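You operate a simulated robot arm through the tools that you are given. There is no shell and no other tool. Be economical: measure what you need, move in short steps, check, and stop when the job is done.

Carry out the task below with a simulated robot arm. There is one attempt and no reset: what you move stays moved.

## Task
Set machine two up as the set card says: die set and dial.
Fine: the old set goes into its numbered rack hole; shut the latch door and the finger guard again.

The check looks at the end state, three seconds after you hand in, the way a careful person would. Anything else that was tipped, shoved, dropped, spilled or broken makes it a failure.

## Robot
A 7-joint arm with a two-finger parallel gripper on a trunk, on a base that drives. Base frame: it is fixed to the floor where the robot stands at the start and does not move with it; the origin is under the middle of the robot, x ahead of it, y to its left, z up. Lengths are in cm, angles in degrees, forces in N, time in s.
With the tool pointing down near the work surface it reaches from about 10 to 68 cm from the robot's upright axis, wherever it stands. Its first joint turns from -166.0 to 166.0 degrees. Places, roughly: crimp dial one [-80, -30, 120]; crimp dial two [90, -40, 120]; crimp head two [90, 20, 110]; die rack [60, -30, 60]; finger guard two [60, 40, 120]; latch door two [50, -30, 50]. Payload 1.57 kg.
Tool frame: the origin (TCP) lies between the finger pads and is the grasp point; the fingertips stand 3 cm ahead of it; z points along the fingers, y is the line along which they close. The gripper opens to 11 cm. The fingers are 2.4 cm wide and 1.2 cm thick; the gripper's body (4.8 by 11.2 cm) begins 7.8 cm behind the TCP.
Orientation is told as [roll, pitch, yaw] about the base's x, y, z axes, in that order, counted from this pose: with the fingers straight down and closing along the base's y, the tool's x points along the base's -x, its y along +y and its z along -z.

## Interface
- The arm moves only by the tool play_rows. Its argument "moves" is a list of rows, each an object of numbers (a shift or turn left out is 0, a gripper value left out holds the last): "rx", "ry", "rz": the turn, a rotation vector about the tool's x, y, z in units of 8 degrees (1.0 is 8 degrees); "dx", "dy", "dz": the shift along the tool's x, y, z in units of 25 mm (1.0 is 25 mm); "fingers": the gripper command, from -1 (shut) to 1 (fully open), values between in proportion. In form: [{"rx": .., "ry": .., "rz": .., "dx": .., "dy": .., "dz": .., "fingers": ..}, ...]. A call has 1 to 20 rows; each row shifts and turns the commanded pose from where the row before left it, along the tool's axes as they then stand. A call with a number of a shift or a turn outside -1 to 1 is refused whole. Rows are played at 5 a second. More than 5 cm and 8.6 degrees between two rows, or a gripper value outside its range, and nothing of the call is played. A pose out of reach is approached as far as the arm can. The call stops where the force on the tool passes 60 N (or 10 N more than at its start, if that is more) or the arm is blocked; 0.2 s more then pass. Each finger travels about 4.5 cm/s and halts on what it meets, pressing with about 38 N; the grip force reading is that of the motor and also rises with nothing between the fingers. The clock runs only during rows and for 0.2 s after the last one: add rows that do not move to give the fingers time. The reply holds the time, the measured pose of the TCP, the force on the tool along the base axes, the opening and the grip force, in the units named above and with some noise, with the torque about the TCP (base axes, N m) and any sound that the robot's microphone picked up.
- Cameras (640 x 400 px; columns grow to the right, rows downward): "scene" is now at [0.95, 12.52, 158.6]; the picture's right is [-0.29, -0.96, 0.00], its down [-0.71, 0.21, -0.67] and it looks along [0.64, -0.19, -0.74] (base axes); focal length 282 px, centre (320, 200). "wrist" rides on the gripper at [7, 1.6, -14.1] in the tool frame; the picture's right is [-0.23, 0.97, 0.00], its down [-0.86, -0.20, -0.48] and it looks along [-0.47, -0.11, 0.88] (tool axes); focal length 222 px, centre (320, 200).
- camera(camera): a new picture of that camera. The clock stands still meanwhile.
- slide_trunk(by): slides the trunk up (or, below 0, down) by that many cm; the arm and the scene camera ride with it, the base frame stays. It gives what a move gives, with no picture.
- steer(legs): drives the robot by 1 to 6 legs, each [ahead, turn to the left] in cm and degrees, along the robot's own axes; the way and the turn of a leg run together, so that a leg with both is an arc; at most 150 cm and 180 degrees a leg. The arm and the cameras ride along, it lands a little off, and it stops where it bumps. It gives what a move gives.
- pan_tilt(pan, tilt): turns the head with the scene camera to pan (to the left, within 155 degrees either way) and tilt (down, from -29 to 69), counted from straight ahead of the robot. It gives what a move gives.
- point_at(camera, pixels): for up to 12 pixels [column, row] of the newest picture of that camera ("zoom" is the newest enlarged one), the place [x, y, z] in the base frame of the surface seen there, good to about 0.2 cm, but the place of the scene camera against the robot may be out by one fixed shift of up to 1.2 cm in any direction. The clock stands still meanwhile.
- zoom(camera, box): a new picture of the part [left, top, right, bottom] of that camera's present view, enlarged. The clock stands still meanwhile.
- finish_job(): hands the job in; it is judged then, once.

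Work in short steps. Measure before you move; look again where a grasp or a placing could have gone wrong, and mend it. You have 80 turns and 60 pictures in all, those below and enlarged ones among them. Open the gripper and draw the arm clear of the work before you hand the job in, unless the task says otherwise; then end with one line.

The tools are called after "Request:" as name(argument=value, ...) on one line, values as JSON. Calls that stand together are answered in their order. play_rows: Moves the arm, as the interface text tells. Its arguments: {"type":"object","properties":{"moves":{"type":"array","items":{"type":"object","properties":{"rx":{"type":"number"},"ry":{"type":"number"},"rz":{"type":"number"},"dx":{"type":"number"},"dy":{"type":"number"},"dz":{"type":"number"},"fingers":{"type":"number"}}}}},"required":["moves"]} The other tools are called the same way: slide_trunk (by) slides the trunk up or down; steer (legs) drives the base; pan_tilt (pan, tilt) turns the head that bears the scene camera; camera (camera) takes a picture; point_at (camera, pixels) gives the place of the surface under pixels of a picture; zoom (camera, box) takes an enlarged picture of a part of a camera's view; finish_job () hands the job in.

At the start:

```text
t: 0.0
tool_pos: [48.23, -0.6, 99.9]
orientation: [0.0, 0.0, 0.0]
ft_force: [-0.8, 0.2, -0.1]
moment: [-0.01, 0.01, 0.05]
grip_width: 11.0
gripper_force: 0.0
trunk travel left (down, up): [-52.5, 6.5]
robot x, y, heading: [-0.26, -0.0, 0.0]
head pan, tilt: [-16.7, 47.8]
```

scene: 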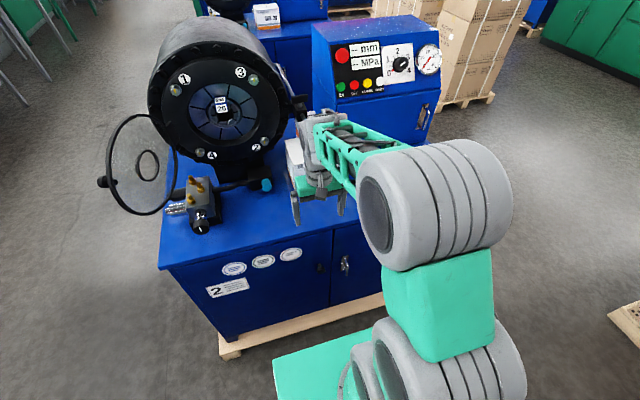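
wrist: 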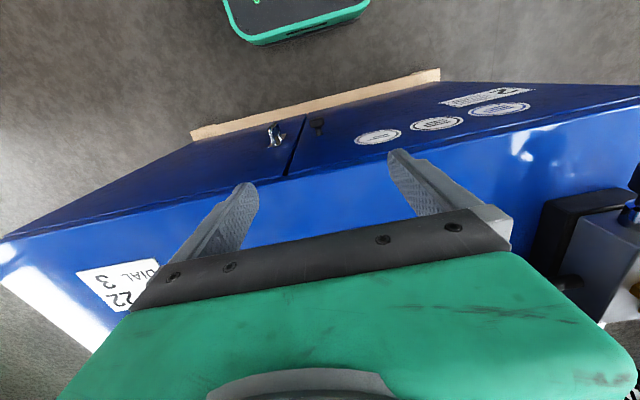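

The scene shows crimp head two with a die set installed (label at ~222,105), the dial at ~400,65 and the wrist view shows a card "22 / DIAL 3". I zoom on these to read them.

Request:
zoom(camera="scene", box=[140, 40, 300, 220])

Request:
zoom(camera="scene", box=[300, 10, 460, 150])

Request:
zoom(camera="wrist", box=[0, 220, 240, 370])

```text
2.22 times, centred on (220, 130) of scene
```

zoom: 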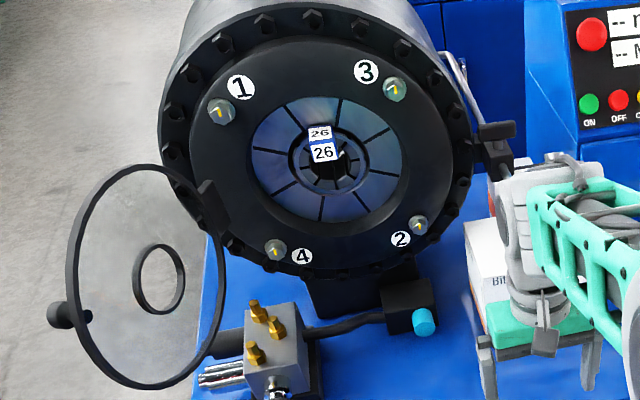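

```text
2.86 times, centred on (380, 80) of scene
```

zoom: 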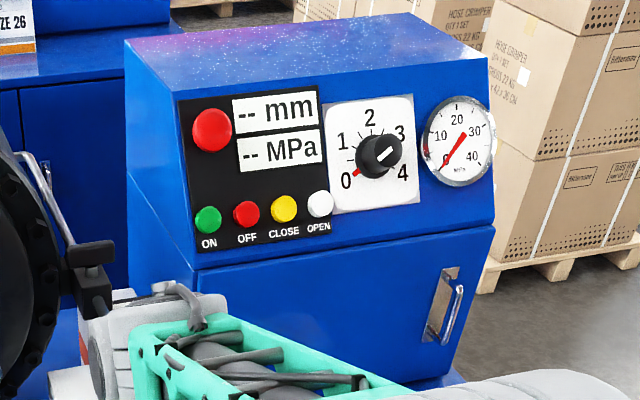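

```text
2.67 times, centred on (120, 295) of wrist
```

zoom: 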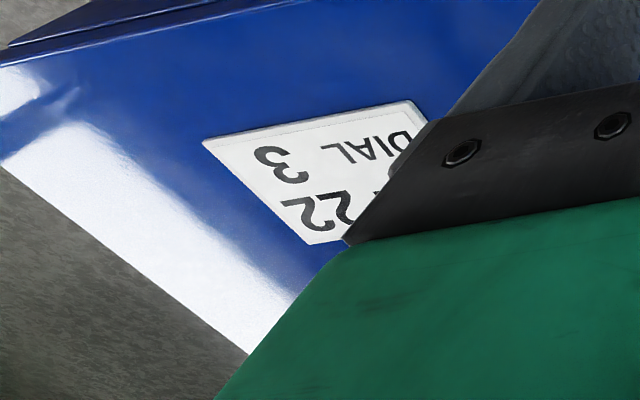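

Head holds set 26; the card seems to say 22 / dial 3. I measure main features: head centre, guard, guard knob, dial, latch.

Request:
camera(camera="scene")

Request:
point_at(camera="scene", pixels=[[222, 99], [222, 107], [179, 91], [254, 78], [103, 182], [160, 130], [175, 165], [401, 64], [422, 115], [345, 263], [319, 267], [296, 105]])

Request:
zoom(camera="scene", box=[360, 30, 450, 86])

Request:
zoom(camera="scene", box=[190, 70, 260, 140])

Request:
zoom(camera="scene", box=[200, 220, 400, 345])

```text
54 pictures are left
```

scene: 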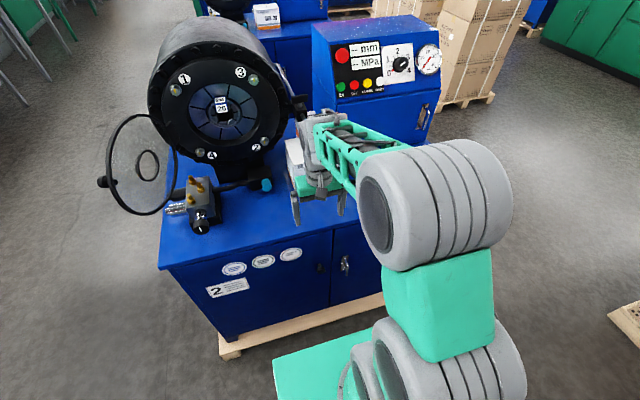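

```text
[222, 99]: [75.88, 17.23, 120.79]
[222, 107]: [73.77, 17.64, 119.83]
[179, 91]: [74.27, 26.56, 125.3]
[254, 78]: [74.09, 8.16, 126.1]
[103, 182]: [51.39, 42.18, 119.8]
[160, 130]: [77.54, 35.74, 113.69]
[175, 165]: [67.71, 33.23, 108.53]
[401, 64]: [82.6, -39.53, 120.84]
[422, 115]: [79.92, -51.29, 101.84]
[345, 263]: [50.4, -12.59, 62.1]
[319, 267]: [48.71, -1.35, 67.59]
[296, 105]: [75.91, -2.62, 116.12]
```

```text
7.11 times, centred on (405, 58) of scene
```

zoom: 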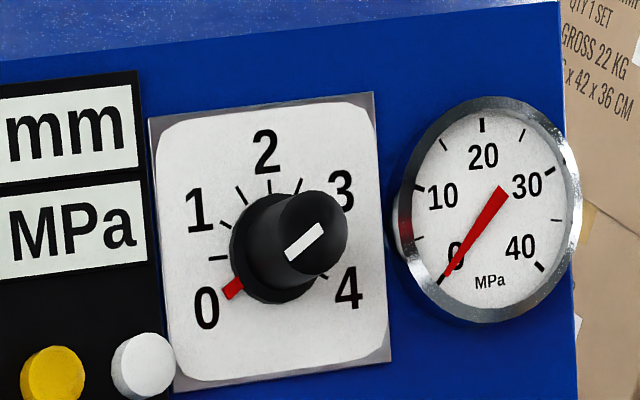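

```text
5.71 times, centred on (225, 105) of scene
```

zoom: 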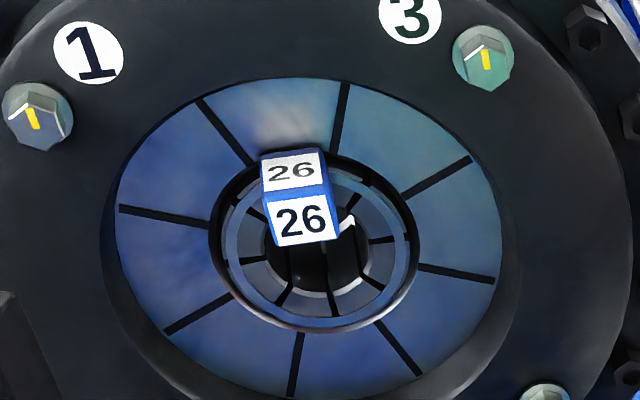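

```text
3.20 times, centred on (300, 282) of scene
```

zoom: 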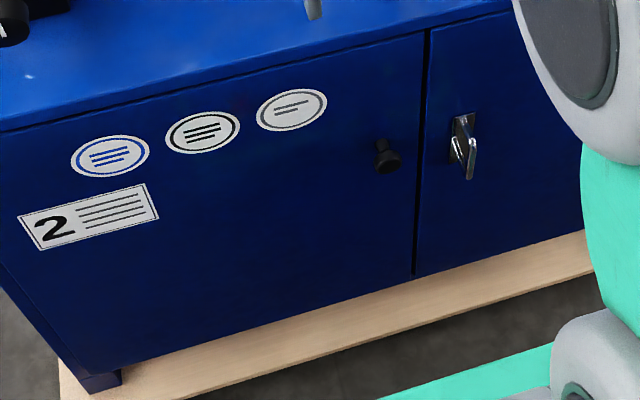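

I read the dial at 0 (red pointer). The arm hides part of the cabinet, so I back off 35 cm and look straight at the right side.

Request:
steer(legs=[[-35, 0]])

Request:
pan_tilt(pan=-10, tilt=38)

Request:
camera(camera="scene")

Request:
camera(camera="wrist")

```text
t: 1.9
tool_pos: [22.56, -0.49, 100.21]
orientation: [0.0, -0.3, 0.0]
ft_force: [-0.2, 0.8, 1.0]
moment: [-0.02, -0.04, 0.01]
grip_width: 11.01
gripper_force: 0.0
trunk travel left (down, up): [-52.5, 6.5]
robot x, y, heading: [-25.44, 0.13, -0.2]
head pan, tilt: [-16.7, 47.8]
stopped in leg 1: the robot was blocked; the commanded pose is now the measured one
```

```text
t: 2.6
tool_pos: [22.57, -0.49, 100.23]
orientation: [-0.1, -0.2, 0.1]
ft_force: [-1.1, -0.5, 0.6]
moment: [-0.02, 0.01, 0.0]
grip_width: 11.0
gripper_force: 0.0
trunk travel left (down, up): [-52.5, 6.5]
robot x, y, heading: [-25.39, 0.05, -0.0]
head pan, tilt: [-10.0, 38.0]
```

```text
50 pictures are left
```

scene: 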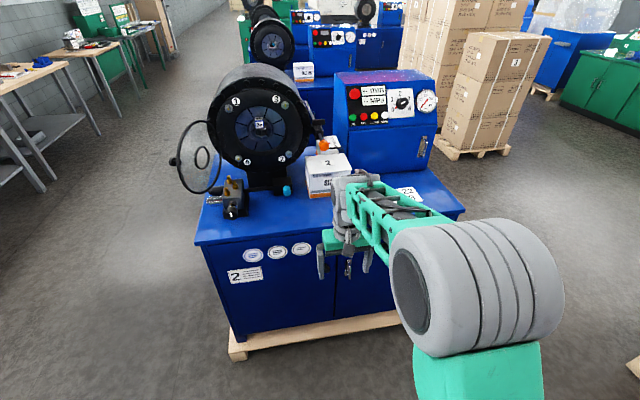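

```text
49 pictures are left
```

wrist: 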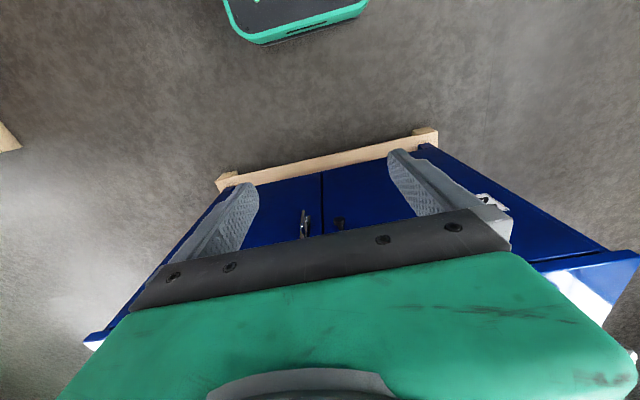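

Backing was stopped by something behind (machine one); I ease forward a few cm, and zoom on the card area and the machine.

Request:
steer(legs=[[4, 0]])

Request:
zoom(camera="scene", box=[290, 70, 450, 210])

Request:
pan_tilt(pan=-155, tilt=40)

Request:
camera(camera="scene")

```text
t: 3.5
tool_pos: [26.61, -0.49, 100.22]
orientation: [0.0, -0.2, 0.0]
ft_force: [0.8, 0.8, -1.6]
moment: [0.01, -0.03, 0.01]
grip_width: 11.01
gripper_force: 0.1
trunk travel left (down, up): [-52.5, 6.5]
robot x, y, heading: [-21.62, -0.08, -0.1]
head pan, tilt: [-10.0, 38.0]
```

```text
2.86 times, centred on (370, 140) of scene
```

zoom: 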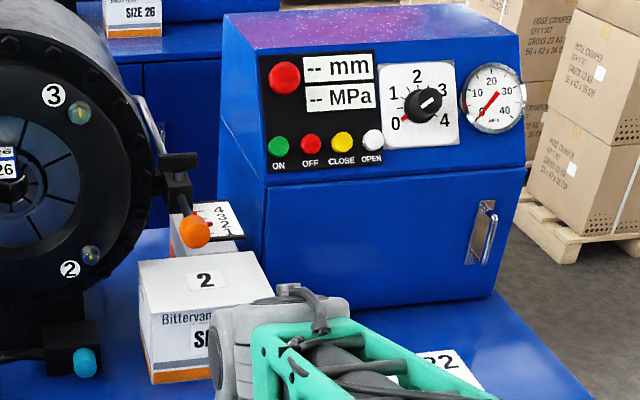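

```text
t: 5.8
tool_pos: [26.68, -0.52, 100.16]
orientation: [-0.1, -0.3, 0.0]
ft_force: [1.0, 0.8, 0.2]
moment: [0.04, 0.03, 0.0]
grip_width: 10.96
gripper_force: 0.0
trunk travel left (down, up): [-52.5, 6.5]
robot x, y, heading: [-21.44, -0.67, -0.2]
head pan, tilt: [-154.7, 40.0]
```

```text
47 pictures are left
```

scene: 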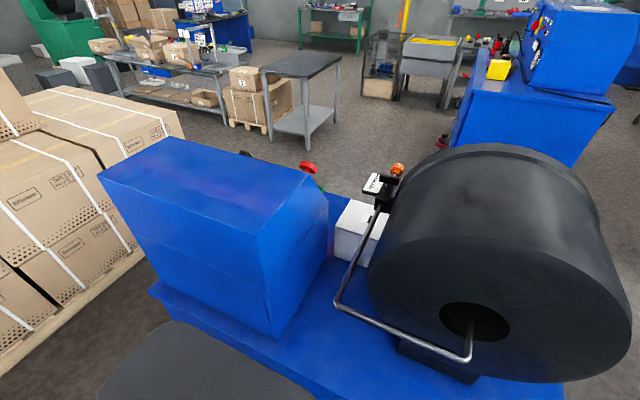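

Machine one stands behind, unaffected. I swing the arm left 20 cm so that the card becomes visible.

Request:
play_rows(moves=[{"dy": 1}, {"dy": 1}, {"dy": 1}, {"dy": 1}, {"dy": 1}, {"dy": 1}, {"dy": 1}, {"dy": 1}, {"dy": 1}, {"dy": 1}])

Request:
pan_tilt(pan=-20, tilt=38)

Request:
camera(camera="scene")

```text
t: 8.0
tool_pos: [26.64, 24.52, 100.06]
orientation: [-0.1, -0.2, 0.1]
ft_force: [-0.3, -0.3, 0.1]
moment: [-0.01, 0.02, 0.0]
grip_width: 11.02
gripper_force: 0.0
trunk travel left (down, up): [-52.5, 6.5]
robot x, y, heading: [-21.82, 0.11, -0.0]
head pan, tilt: [-154.7, 40.0]
```

```text
t: 10.2
tool_pos: [26.6, 24.42, 100.07]
orientation: [0.0, -0.2, 0.0]
ft_force: [-0.6, 1.0, 0.0]
moment: [0.02, -0.02, 0.01]
grip_width: 10.99
gripper_force: 0.1
trunk travel left (down, up): [-52.5, 6.5]
robot x, y, heading: [-21.58, -0.27, -0.1]
head pan, tilt: [-20.0, 38.0]
```

```text
46 pictures are left
```

scene: 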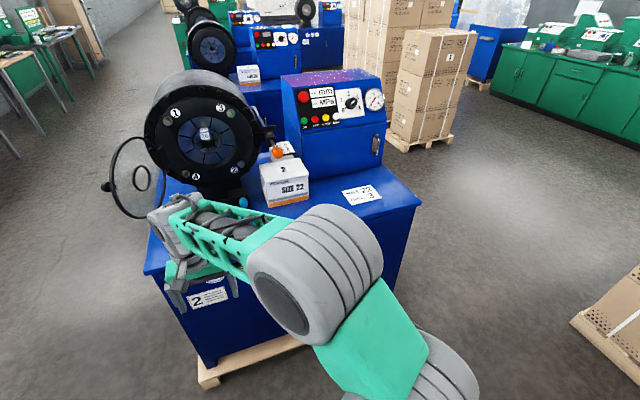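

The card is now visible near (362,195) and a box marked "SIZE 22". I zoom on it and on the lever/tag beside the head.

Request:
zoom(camera="scene", box=[240, 130, 400, 220])

Request:
point_at(camera="scene", pixels=[[362, 195], [280, 165], [353, 103], [375, 145], [400, 195], [283, 150]])

```text
4.00 times, centred on (320, 175) of scene
```

zoom: 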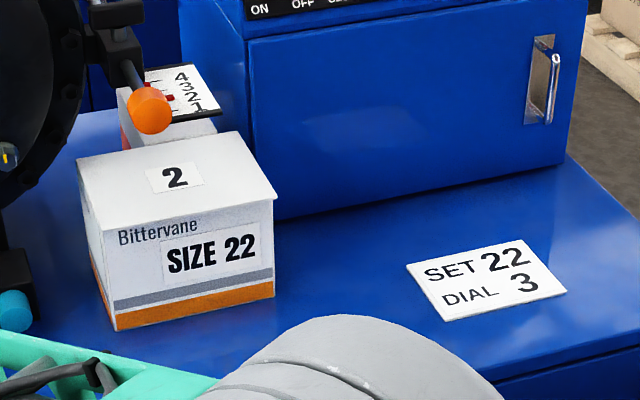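

```text
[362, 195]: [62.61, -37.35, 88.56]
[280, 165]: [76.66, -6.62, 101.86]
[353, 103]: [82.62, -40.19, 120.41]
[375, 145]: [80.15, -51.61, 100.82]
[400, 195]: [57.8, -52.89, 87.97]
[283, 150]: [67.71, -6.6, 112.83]
```

Card: SET 22, DIAL 3. Set 22 must be in the rack behind the latch door; I look at the latch from here.

Request:
pan_tilt(pan=-20, tilt=55)

Request:
camera(camera="scene")

Request:
camera(camera="wrist")

```text
t: 10.9
tool_pos: [26.52, 24.42, 100.05]
orientation: [0.1, -0.2, 0.1]
ft_force: [0.5, -0.6, 0.7]
moment: [-0.01, 0.03, -0.01]
grip_width: 10.98
gripper_force: 0.1
trunk travel left (down, up): [-52.5, 6.5]
robot x, y, heading: [-21.72, -0.05, -0.1]
head pan, tilt: [-20.0, 55.0]
```

```text
44 pictures are left
```

scene: 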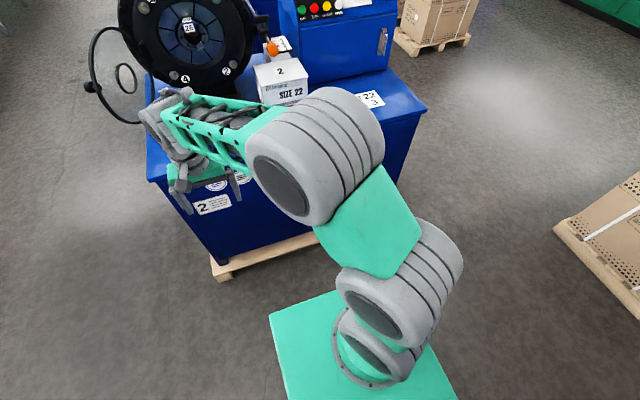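

```text
43 pictures are left
```

wrist: 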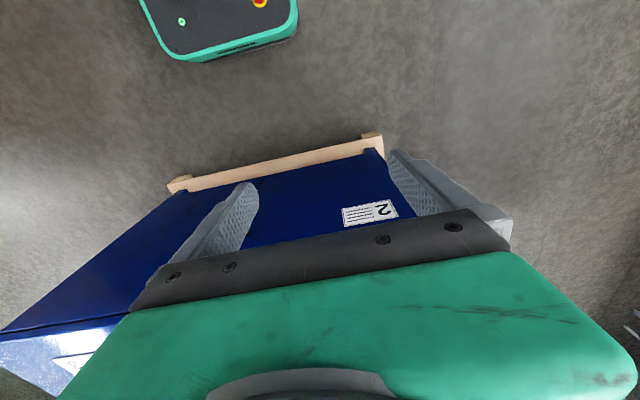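

I move the arm right to the latch's line (y≈-13) and pitch the fingers forward to horizontal.

Request:
play_rows(moves=[{"dy": -1}, {"dy": -1}, {"dy": -1}, {"dy": -1}, {"dy": -1}, {"dy": -1}, {"dy": -1}, {"dy": -1}, {"dy": -1}, {"dy": -1}, {"dy": -1}, {"dy": -1}, {"dy": -1}, {"dy": -1}, {"dy": -0.8}])

Request:
play_rows(moves=[{"ry": -1}, {"ry": -1}, {"ry": -1}, {"ry": -1}, {"ry": -1}, {"ry": -1}, {"ry": -1}, {"ry": -1}, {"ry": -1}, {"ry": -1}, {"ry": -1}, {"ry": -0.25}, {}])

Request:
camera(camera="wrist")

Request:
camera(camera="scene")

```text
t: 14.2
tool_pos: [26.66, -12.51, 100.03]
orientation: [-0.1, -0.2, 0.0]
ft_force: [-0.3, -0.2, 0.6]
moment: [0.0, -0.01, 0.0]
grip_width: 11.0
gripper_force: 0.2
trunk travel left (down, up): [-52.5, 6.5]
robot x, y, heading: [-21.35, -0.1, -0.3]
head pan, tilt: [-20.0, 55.0]
```

```text
t: 16.9
tool_pos: [26.57, -12.6, 100.09]
orientation: [-176.8, -89.7, 176.7]
ft_force: [-0.1, -0.5, 0.4]
moment: [0.0, 0.02, 0.02]
grip_width: 11.0
gripper_force: 0.1
trunk travel left (down, up): [-52.5, 6.5]
robot x, y, heading: [-21.27, 0.35, -0.2]
head pan, tilt: [-20.0, 55.0]
```

```text
42 pictures are left
```

wrist: 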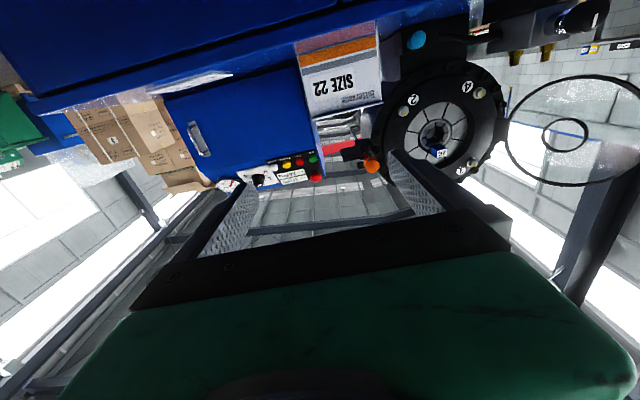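

```text
41 pictures are left
```

scene: 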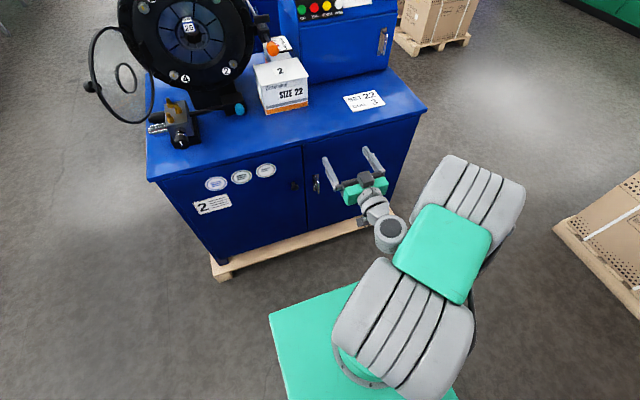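

The gripper is horizontal. I zoom on the latch (317,183) and measure the door.

Request:
zoom(camera="scene", box=[280, 150, 350, 215])

Request:
point_at(camera="scene", pixels=[[317, 178], [317, 187], [293, 186], [306, 160], [400, 140], [265, 190], [312, 215], [414, 120], [305, 195]])

Request:
slide_trunk(by=-35)

Request:
camera(camera="wrist")

```text
6.15 times, centred on (315, 182) of scene
```

zoom: 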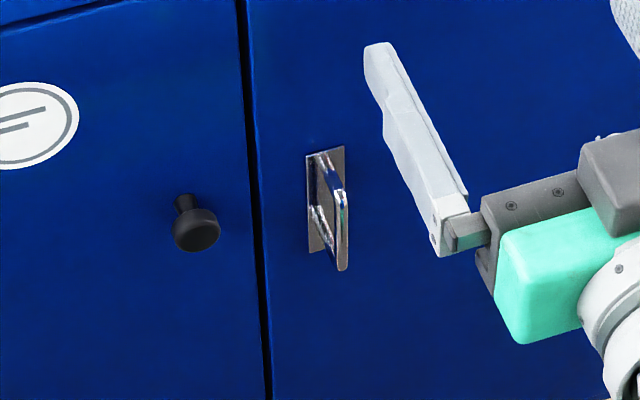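

```text
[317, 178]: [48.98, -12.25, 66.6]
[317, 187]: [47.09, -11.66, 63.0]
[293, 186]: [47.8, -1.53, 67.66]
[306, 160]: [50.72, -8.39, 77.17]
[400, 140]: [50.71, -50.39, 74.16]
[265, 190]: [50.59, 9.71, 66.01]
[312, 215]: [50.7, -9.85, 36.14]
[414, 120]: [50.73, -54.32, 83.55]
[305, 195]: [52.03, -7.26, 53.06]
```

```text
t: 20.4
tool_pos: [26.71, -12.59, 65.24]
orientation: [179.2, -89.8, -179.2]
ft_force: [0.3, -0.2, 0.1]
moment: [0.0, -0.02, -0.02]
grip_width: 10.99
gripper_force: 0.1
trunk travel left (down, up): [-17.5, 41.5]
robot x, y, heading: [-21.47, 0.51, 0.3]
head pan, tilt: [-20.0, 55.0]
```

```text
39 pictures are left
```

wrist: 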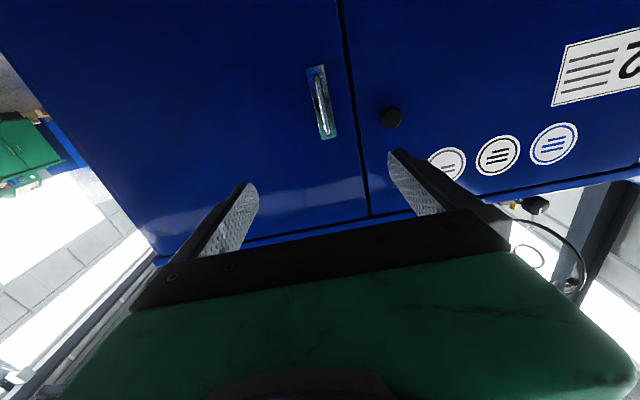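

The vertical pull handle is at wrist (322,105). I measure it with the wrist camera.

Request:
point_at(camera="wrist", pixels=[[318, 78], [322, 100], [327, 120], [314, 75], [330, 132], [391, 118], [340, 100], [250, 100], [450, 165]])

Request:
zoom(camera="wrist", box=[280, 50, 420, 150])

```text
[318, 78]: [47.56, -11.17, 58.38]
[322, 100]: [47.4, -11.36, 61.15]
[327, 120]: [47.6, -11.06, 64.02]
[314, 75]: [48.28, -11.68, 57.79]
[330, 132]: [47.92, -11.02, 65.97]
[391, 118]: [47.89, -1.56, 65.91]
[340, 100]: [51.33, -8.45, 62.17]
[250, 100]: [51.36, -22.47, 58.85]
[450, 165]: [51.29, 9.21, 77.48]
```

```text
4.00 times, centred on (350, 100) of wrist
```

zoom: 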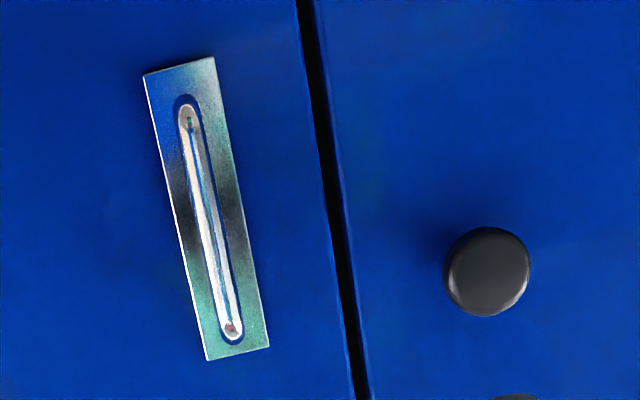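

The handle bar is at y≈-11.3, x≈47.4, z 58–65. I measure the robot base's front edge (scene 270,315 / 345,290) to know the clearance for the door swing.

Request:
camera(camera="scene")

```text
37 pictures are left
```

scene: 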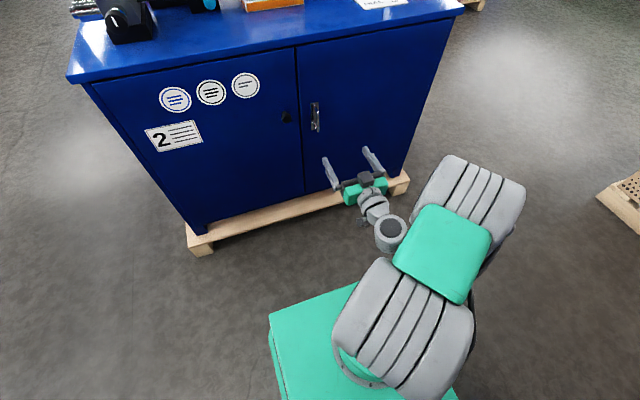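

Request:
point_at(camera="scene", pixels=[[275, 320], [345, 292], [449, 30], [400, 165], [450, 393], [314, 112], [283, 390]])

Request:
play_rows(moves=[{"dx": 0.8, "dy": 0.5, "dz": 1}, {"dx": 0.5, "dz": 1}, {"dz": 1}, {"dz": 1}, {"dz": 1}, {"dz": 1}, {}])

Request:
camera(camera="wrist")

```text
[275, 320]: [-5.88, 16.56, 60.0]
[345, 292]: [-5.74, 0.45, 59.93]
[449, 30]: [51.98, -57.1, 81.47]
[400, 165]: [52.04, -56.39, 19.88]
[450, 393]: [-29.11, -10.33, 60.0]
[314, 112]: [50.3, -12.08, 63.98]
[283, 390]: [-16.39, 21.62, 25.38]
```

```text
t: 22.0
tool_pos: [41.56, -11.38, 62.08]
orientation: [175.6, -89.9, -175.7]
ft_force: [1.3, 0.2, 0.7]
moment: [0.02, -0.02, 0.06]
grip_width: 10.99
gripper_force: 0.0
trunk travel left (down, up): [-17.5, 41.5]
robot x, y, heading: [-21.46, 0.12, 0.1]
head pan, tilt: [-20.0, 55.0]
```

```text
36 pictures are left
```

wrist: 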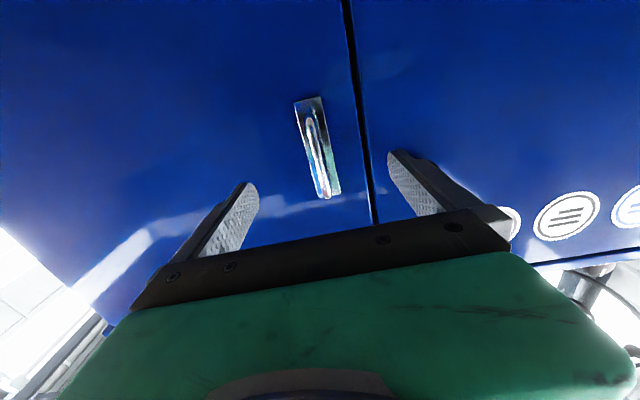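

The bar lies between the fingers; I narrow the opening to about 5 cm, advance 5.6 cm and close.

Request:
play_rows(moves=[{"fingers": 0}, {"fingers": 0}, {"fingers": 0}, {"dz": 0.8}, {"dz": 0.8}, {"dz": 0.6}, {}, {"fingers": -1}, {}, {}, {}, {}])

Request:
camera(camera="wrist")

```text
t: 24.6
tool_pos: [47.23, -11.43, 61.92]
orientation: [178.8, -89.9, -178.9]
ft_force: [0.1, -3.7, -1.0]
moment: [-0.01, 0.01, -0.02]
grip_width: 0.96
gripper_force: 28.1
trunk travel left (down, up): [-17.5, 41.5]
robot x, y, heading: [-21.74, 0.01, -0.2]
head pan, tilt: [-20.0, 55.0]
```

```text
35 pictures are left
```

wrist: 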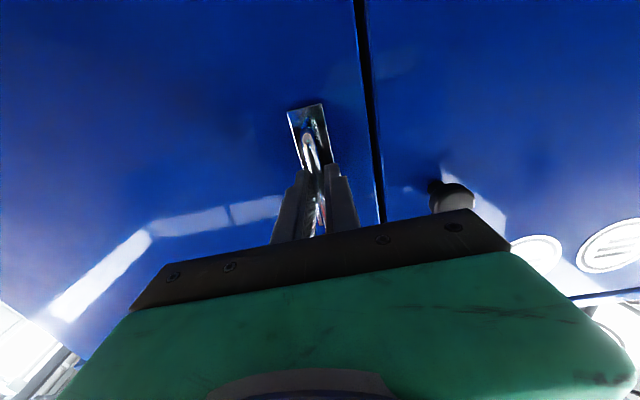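

Bar gripped (0.96 cm). I start the opening arc with two test rows.

Request:
play_rows(moves=[{"dz": -0.5, "dy": -0.05, "rx": -0.2}, {"dz": -0.5, "dy": -0.05, "rx": -0.2}, {}])

```text
t: 25.4
tool_pos: [44.69, -11.68, 61.91]
orientation: [-172.1, -89.7, 175.2]
ft_force: [1.3, -7.1, -1.8]
moment: [-0.02, 0.38, -0.07]
grip_width: 0.96
gripper_force: 28.4
trunk travel left (down, up): [-17.5, 41.5]
robot x, y, heading: [-21.57, 0.33, -0.2]
head pan, tilt: [-20.0, 55.0]
```

The tool moved 2.5 cm back with little force; I continue the arc and check.

Request:
play_rows(moves=[{"dz": -0.97, "dy": -0.096, "rx": -0.4}, {"dz": -0.97, "dy": -0.096, "rx": -0.4}, {"dz": -0.97, "dy": -0.096, "rx": -0.4}, {"dz": -0.97, "dy": -0.096, "rx": -0.4}, {}])

Request:
camera(camera="scene")

```text
t: 26.6
tool_pos: [35.34, -14.0, 61.98]
orientation: [-139.9, -89.7, 155.3]
ft_force: [12.4, -34.1, -6.5]
moment: [0.18, 0.15, -0.36]
grip_width: 0.99
gripper_force: 28.0
trunk travel left (down, up): [-17.5, 41.5]
robot x, y, heading: [-21.87, 0.15, -0.0]
head pan, tilt: [-20.0, 55.0]
```

```text
34 pictures are left
```

scene: 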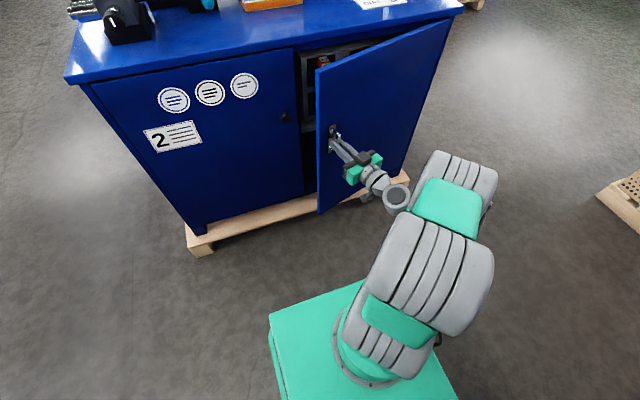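

The door opens; a sideways force of -34 N says the hinge radius is smaller (≈40 cm). I correct and continue the arc.

Request:
play_rows(moves=[{"dy": -0.2, "rx": -0.15}, {"dz": -0.895, "dy": -0.1, "rx": -0.4}, {"dz": -0.895, "dy": -0.1, "rx": -0.4}, {"dz": -0.895, "dy": -0.1, "rx": -0.4}, {"dz": -0.895, "dy": -0.1, "rx": -0.4}, {}])

```text
t: 28.0
tool_pos: [33.14, -15.12, 62.1]
orientation: [175.0, -89.9, -154.3]
ft_force: [-6.3, 12.4, 1.6]
moment: [0.32, -0.68, 0.11]
grip_width: 0.99
gripper_force: 27.9
out of reach, approached as far as the arm can: row 3, 4, 5
trunk travel left (down, up): [-17.5, 41.5]
robot x, y, heading: [-21.62, 0.22, -0.0]
head pan, tilt: [-20.0, 55.0]
```

Further arc is out of the arm's reach, so I'll finish by pushing from inside. I open the fingers slightly, then raise the trunk so the fingers slide clear upward off the bar.

Request:
play_rows(moves=[{"fingers": -0.3}, {}, {}, {}])

Request:
slide_trunk(by=9)

Request:
play_rows(moves=[{"dz": -0.2, "rx": 0.5}, {"dz": -0.5, "rx": 0.5}, {"dz": -0.5, "rx": 0.5}, {"dz": -0.5, "rx": 0.5}, {"rx": 0.5, "dy": 0.5}, {"dy": 0.5, "fingers": -1}, {}])

Request:
camera(camera="scene")

```text
t: 29.0
tool_pos: [33.37, -15.28, 61.95]
orientation: [-159.0, -89.9, 179.3]
ft_force: [0.1, 0.2, -0.5]
moment: [0.01, -0.02, 0.04]
grip_width: 3.86
gripper_force: 0.1
trunk travel left (down, up): [-17.5, 41.5]
robot x, y, heading: [-21.66, 0.06, 0.0]
head pan, tilt: [-20.0, 55.0]
```

```text
t: 30.2
tool_pos: [33.34, -15.36, 70.88]
orientation: [-162.2, -89.8, -177.4]
ft_force: [-0.1, 1.2, 0.7]
moment: [-0.01, 0.02, -0.01]
grip_width: 3.85
gripper_force: 0.0
trunk travel left (down, up): [-26.5, 32.5]
robot x, y, heading: [-21.26, -0.18, -0.2]
head pan, tilt: [-20.0, 55.0]
```

```text
t: 31.8
tool_pos: [29.13, -13.66, 71.01]
orientation: [-178.9, -89.8, 179.2]
ft_force: [0.7, 0.2, 0.4]
moment: [0.0, 0.03, 0.01]
grip_width: 0.0
gripper_force: 7.3
trunk travel left (down, up): [-26.5, 32.5]
robot x, y, heading: [-21.87, 0.06, -0.4]
head pan, tilt: [-20.0, 55.0]
```

```text
33 pictures are left
```

scene: 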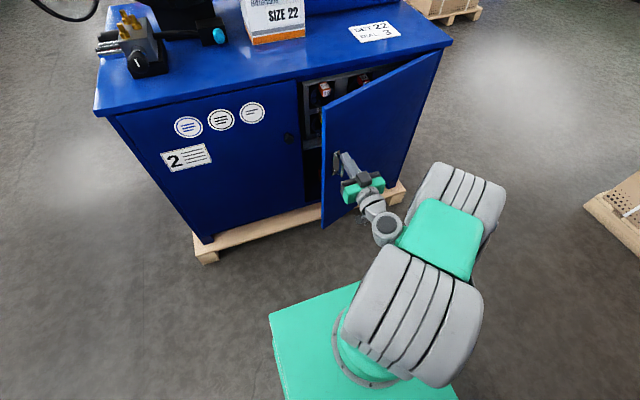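

The door is ajar; dies in the rack at (325,92) and (362,77). I measure door edge, dies, then move left and forward around the door's edge.

Request:
point_at(camera="scene", pixels=[[323, 112], [323, 180], [436, 55], [325, 92], [362, 77], [310, 95]])

Request:
play_rows(moves=[{"dy": 1}, {"dy": 1}, {"dy": 1}, {"dy": 1}, {"dy": 1}, {"dy": 1}, {"dz": 1, "dy": 0.3}, {"dz": 1}, {"dz": 1}, {"dz": 1}, {}])

```text
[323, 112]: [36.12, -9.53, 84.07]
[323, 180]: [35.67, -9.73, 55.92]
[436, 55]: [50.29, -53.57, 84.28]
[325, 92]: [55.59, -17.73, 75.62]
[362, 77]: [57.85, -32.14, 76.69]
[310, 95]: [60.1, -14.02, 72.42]
```

```text
t: 34.2
tool_pos: [39.01, 2.11, 70.78]
orientation: [-177.6, -89.9, 177.9]
ft_force: [0.6, 0.3, -0.5]
moment: [0.03, -0.01, 0.0]
grip_width: 0.0
gripper_force: 21.1
trunk travel left (down, up): [-26.5, 32.5]
robot x, y, heading: [-21.43, 0.4, -0.2]
head pan, tilt: [-20.0, 55.0]
```

Now I yaw the closed fingers 40° right and sweep toward -y behind the door.

Request:
play_rows(moves=[{"rx": 1}, {"rx": 1}, {"rx": 1}, {"rx": 1}, {"rx": 1}, {"dz": 0.64, "dy": -0.77}, {"dz": 0.64, "dy": -0.77}, {"dz": 0.64, "dy": -0.77}, {"dz": 0.64, "dy": -0.77}, {"dz": 0.64, "dy": -0.77}, {"dz": 0.64, "dy": -0.77}, {"dz": 0.64, "dy": -0.77}, {"dz": 0.64, "dy": -0.77}, {}])

Request:
camera(camera="scene")

```text
t: 35.9
tool_pos: [37.42, -7.47, 69.73]
orientation: [156.6, -89.2, 178.6]
ft_force: [-3.9, 12.8, 3.5]
moment: [-0.18, -0.05, -0.04]
grip_width: 0.0
gripper_force: 21.2
out of reach, approached as far as the arm can: row 1, 3, 4, 5
trunk travel left (down, up): [-26.5, 32.5]
robot x, y, heading: [-21.42, 0.03, 0.5]
head pan, tilt: [-20.0, 55.0]
stopped in row 8: the force on the tool passed its limit (the readings are from after the stop); the commanded pose is now the measured one
```

```text
32 pictures are left
```

scene: 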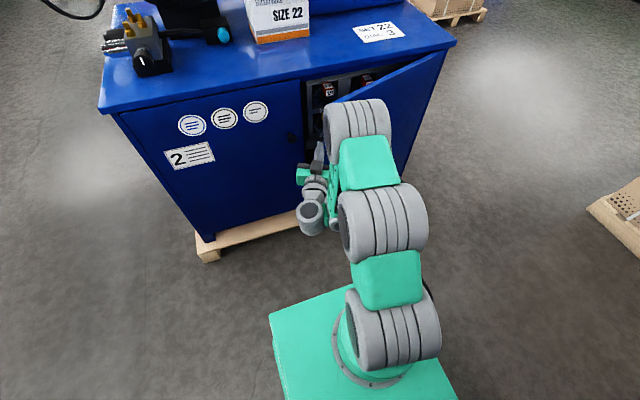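

The arm's elbow folded awkwardly near the door. I retreat (back along the tool), then will use a fingers-down pose from above instead, which is the natural posture.

Request:
play_rows(moves=[{"dz": -1}, {"dz": -1}, {"dz": -1, "rx": -0.5}, {"dz": -1, "rx": -1}, {"rx": -1}, {"rx": -0.5}, {}])

Request:
slide_trunk(by=28)

Request:
camera(camera="scene")

```text
t: 37.5
tool_pos: [28.32, -3.56, 69.63]
orientation: [172.6, -89.2, -173.5]
ft_force: [-0.2, 0.4, 0.4]
moment: [-0.04, -0.02, -0.01]
grip_width: 0.0
gripper_force: 21.5
trunk travel left (down, up): [-26.5, 32.5]
robot x, y, heading: [-21.65, -0.21, 0.5]
head pan, tilt: [-20.0, 55.0]
```

```text
t: 40.3
tool_pos: [28.27, -3.52, 97.51]
orientation: [174.2, -89.2, -175.1]
ft_force: [0.7, 0.0, -0.2]
moment: [-0.03, 0.0, 0.02]
grip_width: 0.02
gripper_force: 21.6
trunk travel left (down, up): [-54.5, 4.5]
robot x, y, heading: [-21.55, 0.2, 0.3]
head pan, tilt: [-20.0, 55.0]
```

```text
31 pictures are left
```

scene: 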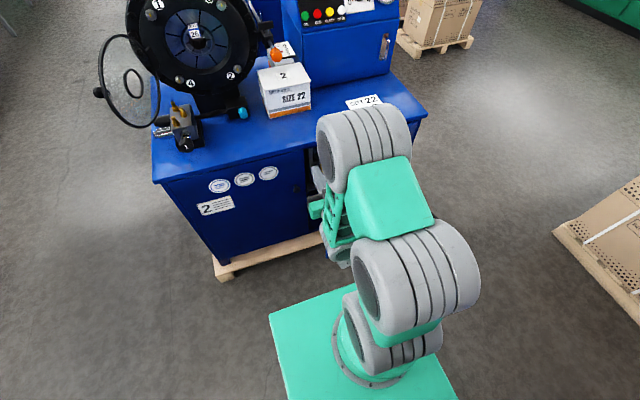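

I pitch the fingers back to pointing down and move to x≈42, then look.

Request:
play_rows(moves=[{"ry": 1}, {"ry": 1}, {"ry": 1}, {"ry": 1}, {"ry": 1}, {"ry": 1}, {"ry": 1}, {"ry": 1}, {"ry": 1}, {"ry": 1}, {"ry": 1}, {"ry": 0.15}, {}])

Request:
play_rows(moves=[{"dx": -1}, {"dx": -1}, {"dx": -1}, {"dx": -1}, {"dx": -1}, {"dx": -0.5}, {}])

Request:
slide_trunk(by=-17)

Request:
camera(camera="scene")

```text
t: 41.9
tool_pos: [19.06, -1.13, 87.7]
orientation: [19.4, -54.1, -22.7]
ft_force: [0.4, -1.3, 0.6]
moment: [0.01, 0.0, 0.01]
grip_width: 0.02
gripper_force: 21.3
out of reach, approached as far as the arm can: row 2, 3, 4, 5, 6, 7
trunk travel left (down, up): [-54.5, 4.5]
robot x, y, heading: [-21.63, 0.38, 0.7]
head pan, tilt: [-20.0, 55.0]
stopped in row 7: the arm was blocked; the commanded pose is now the measured one
```

```text
t: 43.5
tool_pos: [18.61, -1.76, 87.93]
orientation: [19.1, -53.9, -22.2]
ft_force: [-0.5, 0.3, -0.5]
moment: [-0.01, -0.02, 0.01]
grip_width: 0.01
gripper_force: 21.1
out of reach, approached as far as the arm can: row 1, 2, 3, 4, 5, 6
trunk travel left (down, up): [-54.5, 4.5]
robot x, y, heading: [-21.41, 0.02, 0.6]
head pan, tilt: [-20.0, 55.0]
```

```text
t: 45.4
tool_pos: [18.65, -1.71, 71.02]
orientation: [19.2, -54.1, -22.3]
ft_force: [0.4, 0.2, -0.2]
moment: [-0.01, 0.0, 0.02]
grip_width: 0.02
gripper_force: 21.0
trunk travel left (down, up): [-37.5, 21.5]
robot x, y, heading: [-21.7, 0.24, 0.5]
head pan, tilt: [-20.0, 55.0]
```

```text
30 pictures are left
```

scene: 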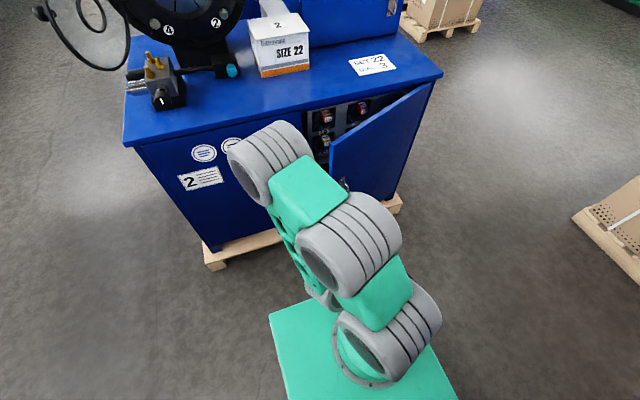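

The arm is in a folded configuration. I raise the trunk to be above everything and stretch the tool out ahead-right over the free cabinet top to unfold it.

Request:
slide_trunk(by=21)

Request:
play_rows(moves=[{"dx": -0.555, "dy": -0.561, "dz": 0.613}, {"dx": -0.555, "dy": -0.561, "dz": 0.613}, {"dx": -0.555, "dy": -0.561, "dz": 0.613}, {"dx": -0.555, "dy": -0.561, "dz": 0.613}, {"dx": -0.555, "dy": -0.561, "dz": 0.613}, {"dx": -0.555, "dy": -0.561, "dz": 0.613}, {"dx": -0.555, "dy": -0.561, "dz": 0.613}, {"dx": -0.555, "dy": -0.561, "dz": 0.613}, {"dx": -0.555, "dy": -0.561, "dz": 0.613}, {"dx": -0.555, "dy": -0.561, "dz": 0.613}, {"dx": -0.555, "dy": -0.561, "dz": 0.613}, {"dx": -0.555, "dy": -0.561, "dz": 0.613}, {}])

Request:
camera(camera="scene")

```text
t: 47.7
tool_pos: [18.71, -1.72, 91.86]
orientation: [19.2, -54.0, -22.3]
ft_force: [0.1, 0.4, 0.4]
moment: [-0.03, 0.0, 0.0]
grip_width: 0.01
gripper_force: 21.0
trunk travel left (down, up): [-58.5, 0.5]
robot x, y, heading: [-21.63, -0.23, 0.5]
head pan, tilt: [-20.0, 55.0]
```

```text
t: 50.5
tool_pos: [21.24, -7.49, 88.22]
orientation: [19.8, -55.1, -22.8]
ft_force: [0.6, 0.1, 0.6]
moment: [0.0, 0.03, 0.01]
grip_width: 0.0
gripper_force: 21.3
out of reach, approached as far as the arm can: row 1, 2, 3, 4, 5, 6, 7, 8, 9, 10, 11, 12
trunk travel left (down, up): [-58.5, 0.5]
robot x, y, heading: [-21.58, 0.23, 0.4]
head pan, tilt: [-20.0, 55.0]
```

```text
29 pictures are left
```

scene: 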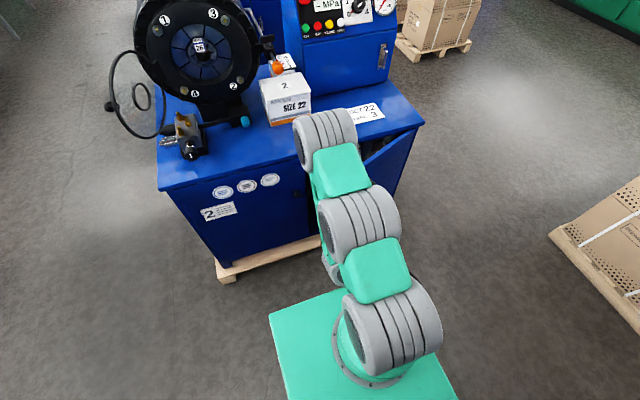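

The wrist looks to be at a limit. I rotate the tool about the wrist (pitch down with compensating shift) in a few rows to see whether it frees.

Request:
play_rows(moves=[{"ry": 0.8, "dx": 0.9}, {"ry": 0.8, "dx": 0.9}, {"ry": 0.8, "dx": 0.9}, {"ry": 0.8, "dx": 0.9}, {"ry": 0.8, "dx": 0.9}, {}])

```text
t: 51.1
tool_pos: [22.85, -3.88, 88.86]
orientation: [24.3, -55.4, -24.7]
ft_force: [-0.2, 0.3, 0.0]
moment: [-0.01, 0.0, -0.01]
grip_width: 0.0
gripper_force: 21.0
out of reach, approached as far as the arm can: row 1, 2, 3
trunk travel left (down, up): [-58.5, 0.5]
robot x, y, heading: [-21.64, 0.07, 0.5]
head pan, tilt: [-20.0, 55.0]
stopped in row 3: the arm was blocked; the commanded pose is now the measured one
```

Blocked that way; I go the reverse way, back to the horizontal pose I came from, and then extend forward from there.

Request:
play_rows(moves=[{"ry": -0.85, "dx": -0.75, "dy": 0.2}, {"ry": -0.85, "dx": -0.75, "dy": 0.2}, {"ry": -0.85, "dx": -0.75, "dy": 0.2}, {"ry": -0.85, "dx": -0.75, "dy": 0.2}, {"ry": -0.85, "dx": -0.7, "dy": 0.1}, {}])

```text
t: 52.5
tool_pos: [25.62, -4.03, 97.72]
orientation: [97.2, -76.4, -101.6]
ft_force: [0.6, 0.1, -0.8]
moment: [0.03, 0.02, 0.01]
grip_width: 0.01
gripper_force: 21.4
trunk travel left (down, up): [-58.5, 0.5]
robot x, y, heading: [-21.77, 0.21, 0.5]
head pan, tilt: [-20.0, 55.0]
```

Tool is horizontal again. I correct the roll and extend forward 25 cm above the cabinet (z≈98).

Request:
play_rows(moves=[{"rz": -0.85, "dz": 1}, {"rz": -0.82, "dz": 1}, {"dz": 1}, {"dz": 1}, {"dz": 1}, {"dz": 1}, {"dz": 1}, {"dz": 1}, {"dz": 1}, {"dz": 1}, {}])

Request:
camera(camera="scene")

```text
t: 54.9
tool_pos: [50.66, -6.01, 98.4]
orientation: [174.3, -88.5, -178.9]
ft_force: [0.6, -0.3, -0.3]
moment: [0.02, -0.02, 0.01]
grip_width: 0.02
gripper_force: 22.2
trunk travel left (down, up): [-58.5, 0.5]
robot x, y, heading: [-22.1, 0.25, 0.7]
head pan, tilt: [-20.0, 55.0]
```

```text
28 pictures are left
```

scene: 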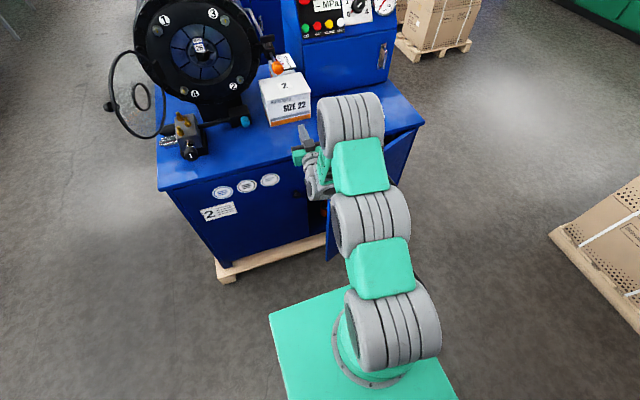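

Reached. Now pitching down around the TCP here should lift the wrist and unfold the arm; I try in part with slight rise.

Request:
play_rows(moves=[{"ry": 1, "dx": -0.5}, {"ry": 1, "dx": -0.5}, {"ry": 1}, {"ry": 1}, {"ry": 1}, {"ry": 1}, {"ry": 1}, {"ry": 1}, {"ry": 1}, {"ry": 1}, {"ry": 1}, {}])

Request:
camera(camera="scene")

```text
t: 57.5
tool_pos: [50.61, -6.03, 100.92]
orientation: [0.2, -3.5, -4.6]
ft_force: [-0.2, 0.0, 0.7]
moment: [0.01, 0.02, 0.0]
grip_width: 0.0
gripper_force: 22.1
trunk travel left (down, up): [-58.5, 0.5]
robot x, y, heading: [-21.88, 0.01, 0.5]
head pan, tilt: [-20.0, 55.0]
```

```text
27 pictures are left
```

scene: 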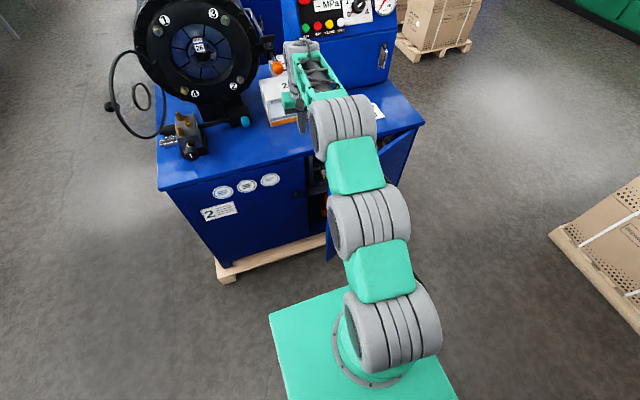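

The arm is unfolded with fingers down. I measure the elbow height against the door before lowering.

Request:
point_at(camera="scene", pixels=[[345, 120], [345, 150], [365, 225], [332, 215], [312, 75], [290, 103]])

Request:
play_rows(moves=[{"dx": 1, "dy": 0.5, "rz": -0.55}, {"dx": 1, "dy": 0.5}, {"dx": 1}, {"dx": 0.4, "ry": 0.4}, {}])

```text
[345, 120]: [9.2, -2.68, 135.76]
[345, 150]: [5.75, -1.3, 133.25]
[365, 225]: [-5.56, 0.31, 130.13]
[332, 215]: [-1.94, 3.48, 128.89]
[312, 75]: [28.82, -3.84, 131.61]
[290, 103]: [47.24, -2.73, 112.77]
```

```text
t: 58.7
tool_pos: [42.2, -3.31, 100.22]
orientation: [-0.2, -0.2, -0.2]
ft_force: [0.1, -0.4, -0.8]
moment: [0.02, 0.01, 0.01]
grip_width: 0.03
gripper_force: 21.6
trunk travel left (down, up): [-58.5, 0.5]
robot x, y, heading: [-21.21, 0.2, 0.4]
head pan, tilt: [-20.0, 55.0]
```

Elbow is at z≈130, safe. I lower 20 cm and sweep the fingers behind the door, pushing it open along an arc.

Request:
slide_trunk(by=-20)

Request:
play_rows(moves=[{"dy": -1}, {"dy": -1}, {"dy": -1}, {"dy": -1}, {"dy": -1}, {"dx": 0.4, "dy": -0.95}, {"dx": 0.4, "dy": -0.95}, {"dx": 0.4, "dy": -0.95}, {"dx": 0.4, "dy": -0.95}, {"dx": 0.4, "dy": -0.95}, {"dx": 0.4, "dy": -0.95}, {"dx": 0.65, "dy": -0.95}, {"dx": 0.65, "dy": -0.95}, {"dx": 0.65, "dy": -0.95}, {"dx": 0.65, "dy": -0.95}, {"dx": 0.65, "dy": -0.95}, {}])

Request:
play_rows(moves=[{"dx": 0.7, "dy": -0.9}, {"dx": 0.7, "dy": -0.9}, {"dx": 0.7, "dy": -0.9}, {"dx": 0.7, "dy": -0.9}, {"dx": 0.5, "dy": -0.9}, {}])

Request:
camera(camera="scene")

```text
t: 60.8
tool_pos: [42.25, -3.19, 80.31]
orientation: [-0.2, -0.4, -0.1]
ft_force: [0.7, 0.0, 0.4]
moment: [0.02, -0.01, -0.02]
grip_width: 0.01
gripper_force: 21.2
trunk travel left (down, up): [-38.5, 20.5]
robot x, y, heading: [-21.5, 0.42, 0.4]
head pan, tilt: [-20.0, 55.0]
```

```text
t: 64.4
tool_pos: [28.05, -42.06, 80.35]
orientation: [-0.1, -0.5, -0.2]
ft_force: [-0.5, -0.6, -0.1]
moment: [0.03, -0.01, 0.02]
grip_width: 0.0
gripper_force: 21.7
trunk travel left (down, up): [-38.5, 20.5]
robot x, y, heading: [-21.74, 0.03, 0.4]
head pan, tilt: [-20.0, 55.0]
```

```text
t: 65.8
tool_pos: [19.65, -53.13, 80.18]
orientation: [-0.1, -0.3, -0.2]
ft_force: [0.9, 0.3, 0.0]
moment: [0.01, 0.0, 0.0]
grip_width: 0.0
gripper_force: 21.5
trunk travel left (down, up): [-38.5, 20.5]
robot x, y, heading: [-21.66, 0.27, 0.4]
head pan, tilt: [-20.0, 55.0]
```

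```text
26 pictures are left
```

scene: 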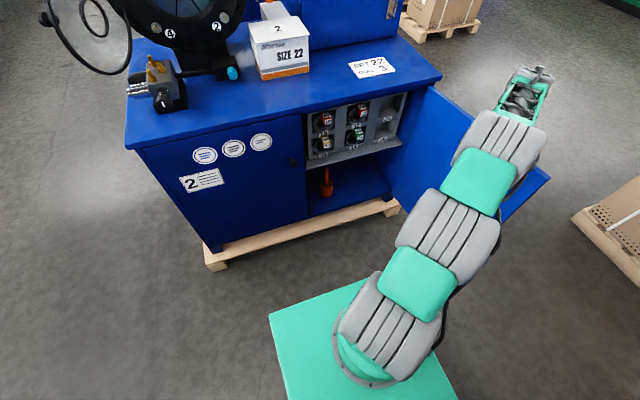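

Door is wide open. I zoom on the rack to read numbers and measure.

Request:
zoom(camera="scene", box=[300, 85, 410, 205])

Request:
point_at(camera="zoom", pixels=[[150, 120], [150, 200], [325, 90], [325, 165], [465, 130], [140, 230]])

```text
3.33 times, centred on (355, 145) of scene
```

zoom: 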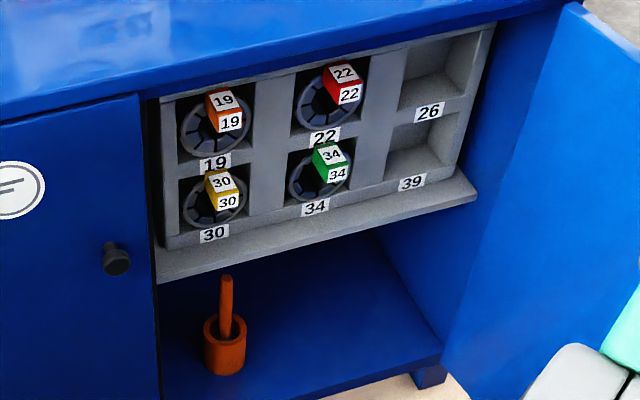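

```text
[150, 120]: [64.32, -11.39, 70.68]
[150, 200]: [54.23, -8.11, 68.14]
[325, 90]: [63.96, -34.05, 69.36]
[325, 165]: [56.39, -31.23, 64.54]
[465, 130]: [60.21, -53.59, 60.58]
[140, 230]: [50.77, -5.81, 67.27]
```

Hole 26 is top-right (empty), die 22 is top-middle. I measure die 22 and hole 26 in this zoom.

Request:
point_at(camera="zoom", pixels=[[350, 95], [343, 73], [340, 98], [361, 92], [330, 75], [357, 71], [302, 105], [340, 125], [428, 112], [430, 90], [405, 85], [460, 75]])

Request:
zoom(camera="scene", box=[335, 90, 405, 140])

```text
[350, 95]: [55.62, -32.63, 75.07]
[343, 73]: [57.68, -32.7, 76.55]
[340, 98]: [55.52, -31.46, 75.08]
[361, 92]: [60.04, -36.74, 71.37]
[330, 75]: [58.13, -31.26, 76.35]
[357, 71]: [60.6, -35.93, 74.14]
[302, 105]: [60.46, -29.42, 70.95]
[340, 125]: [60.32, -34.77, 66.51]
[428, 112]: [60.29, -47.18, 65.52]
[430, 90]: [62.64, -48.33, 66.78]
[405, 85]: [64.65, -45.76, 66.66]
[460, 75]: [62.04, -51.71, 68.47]
```

```text
8.00 times, centred on (370, 115) of scene
```

zoom: 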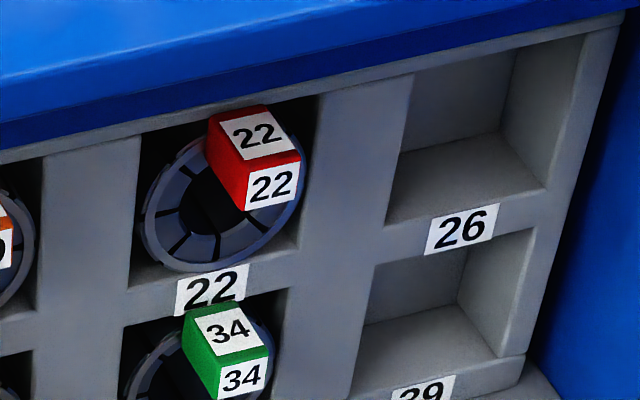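

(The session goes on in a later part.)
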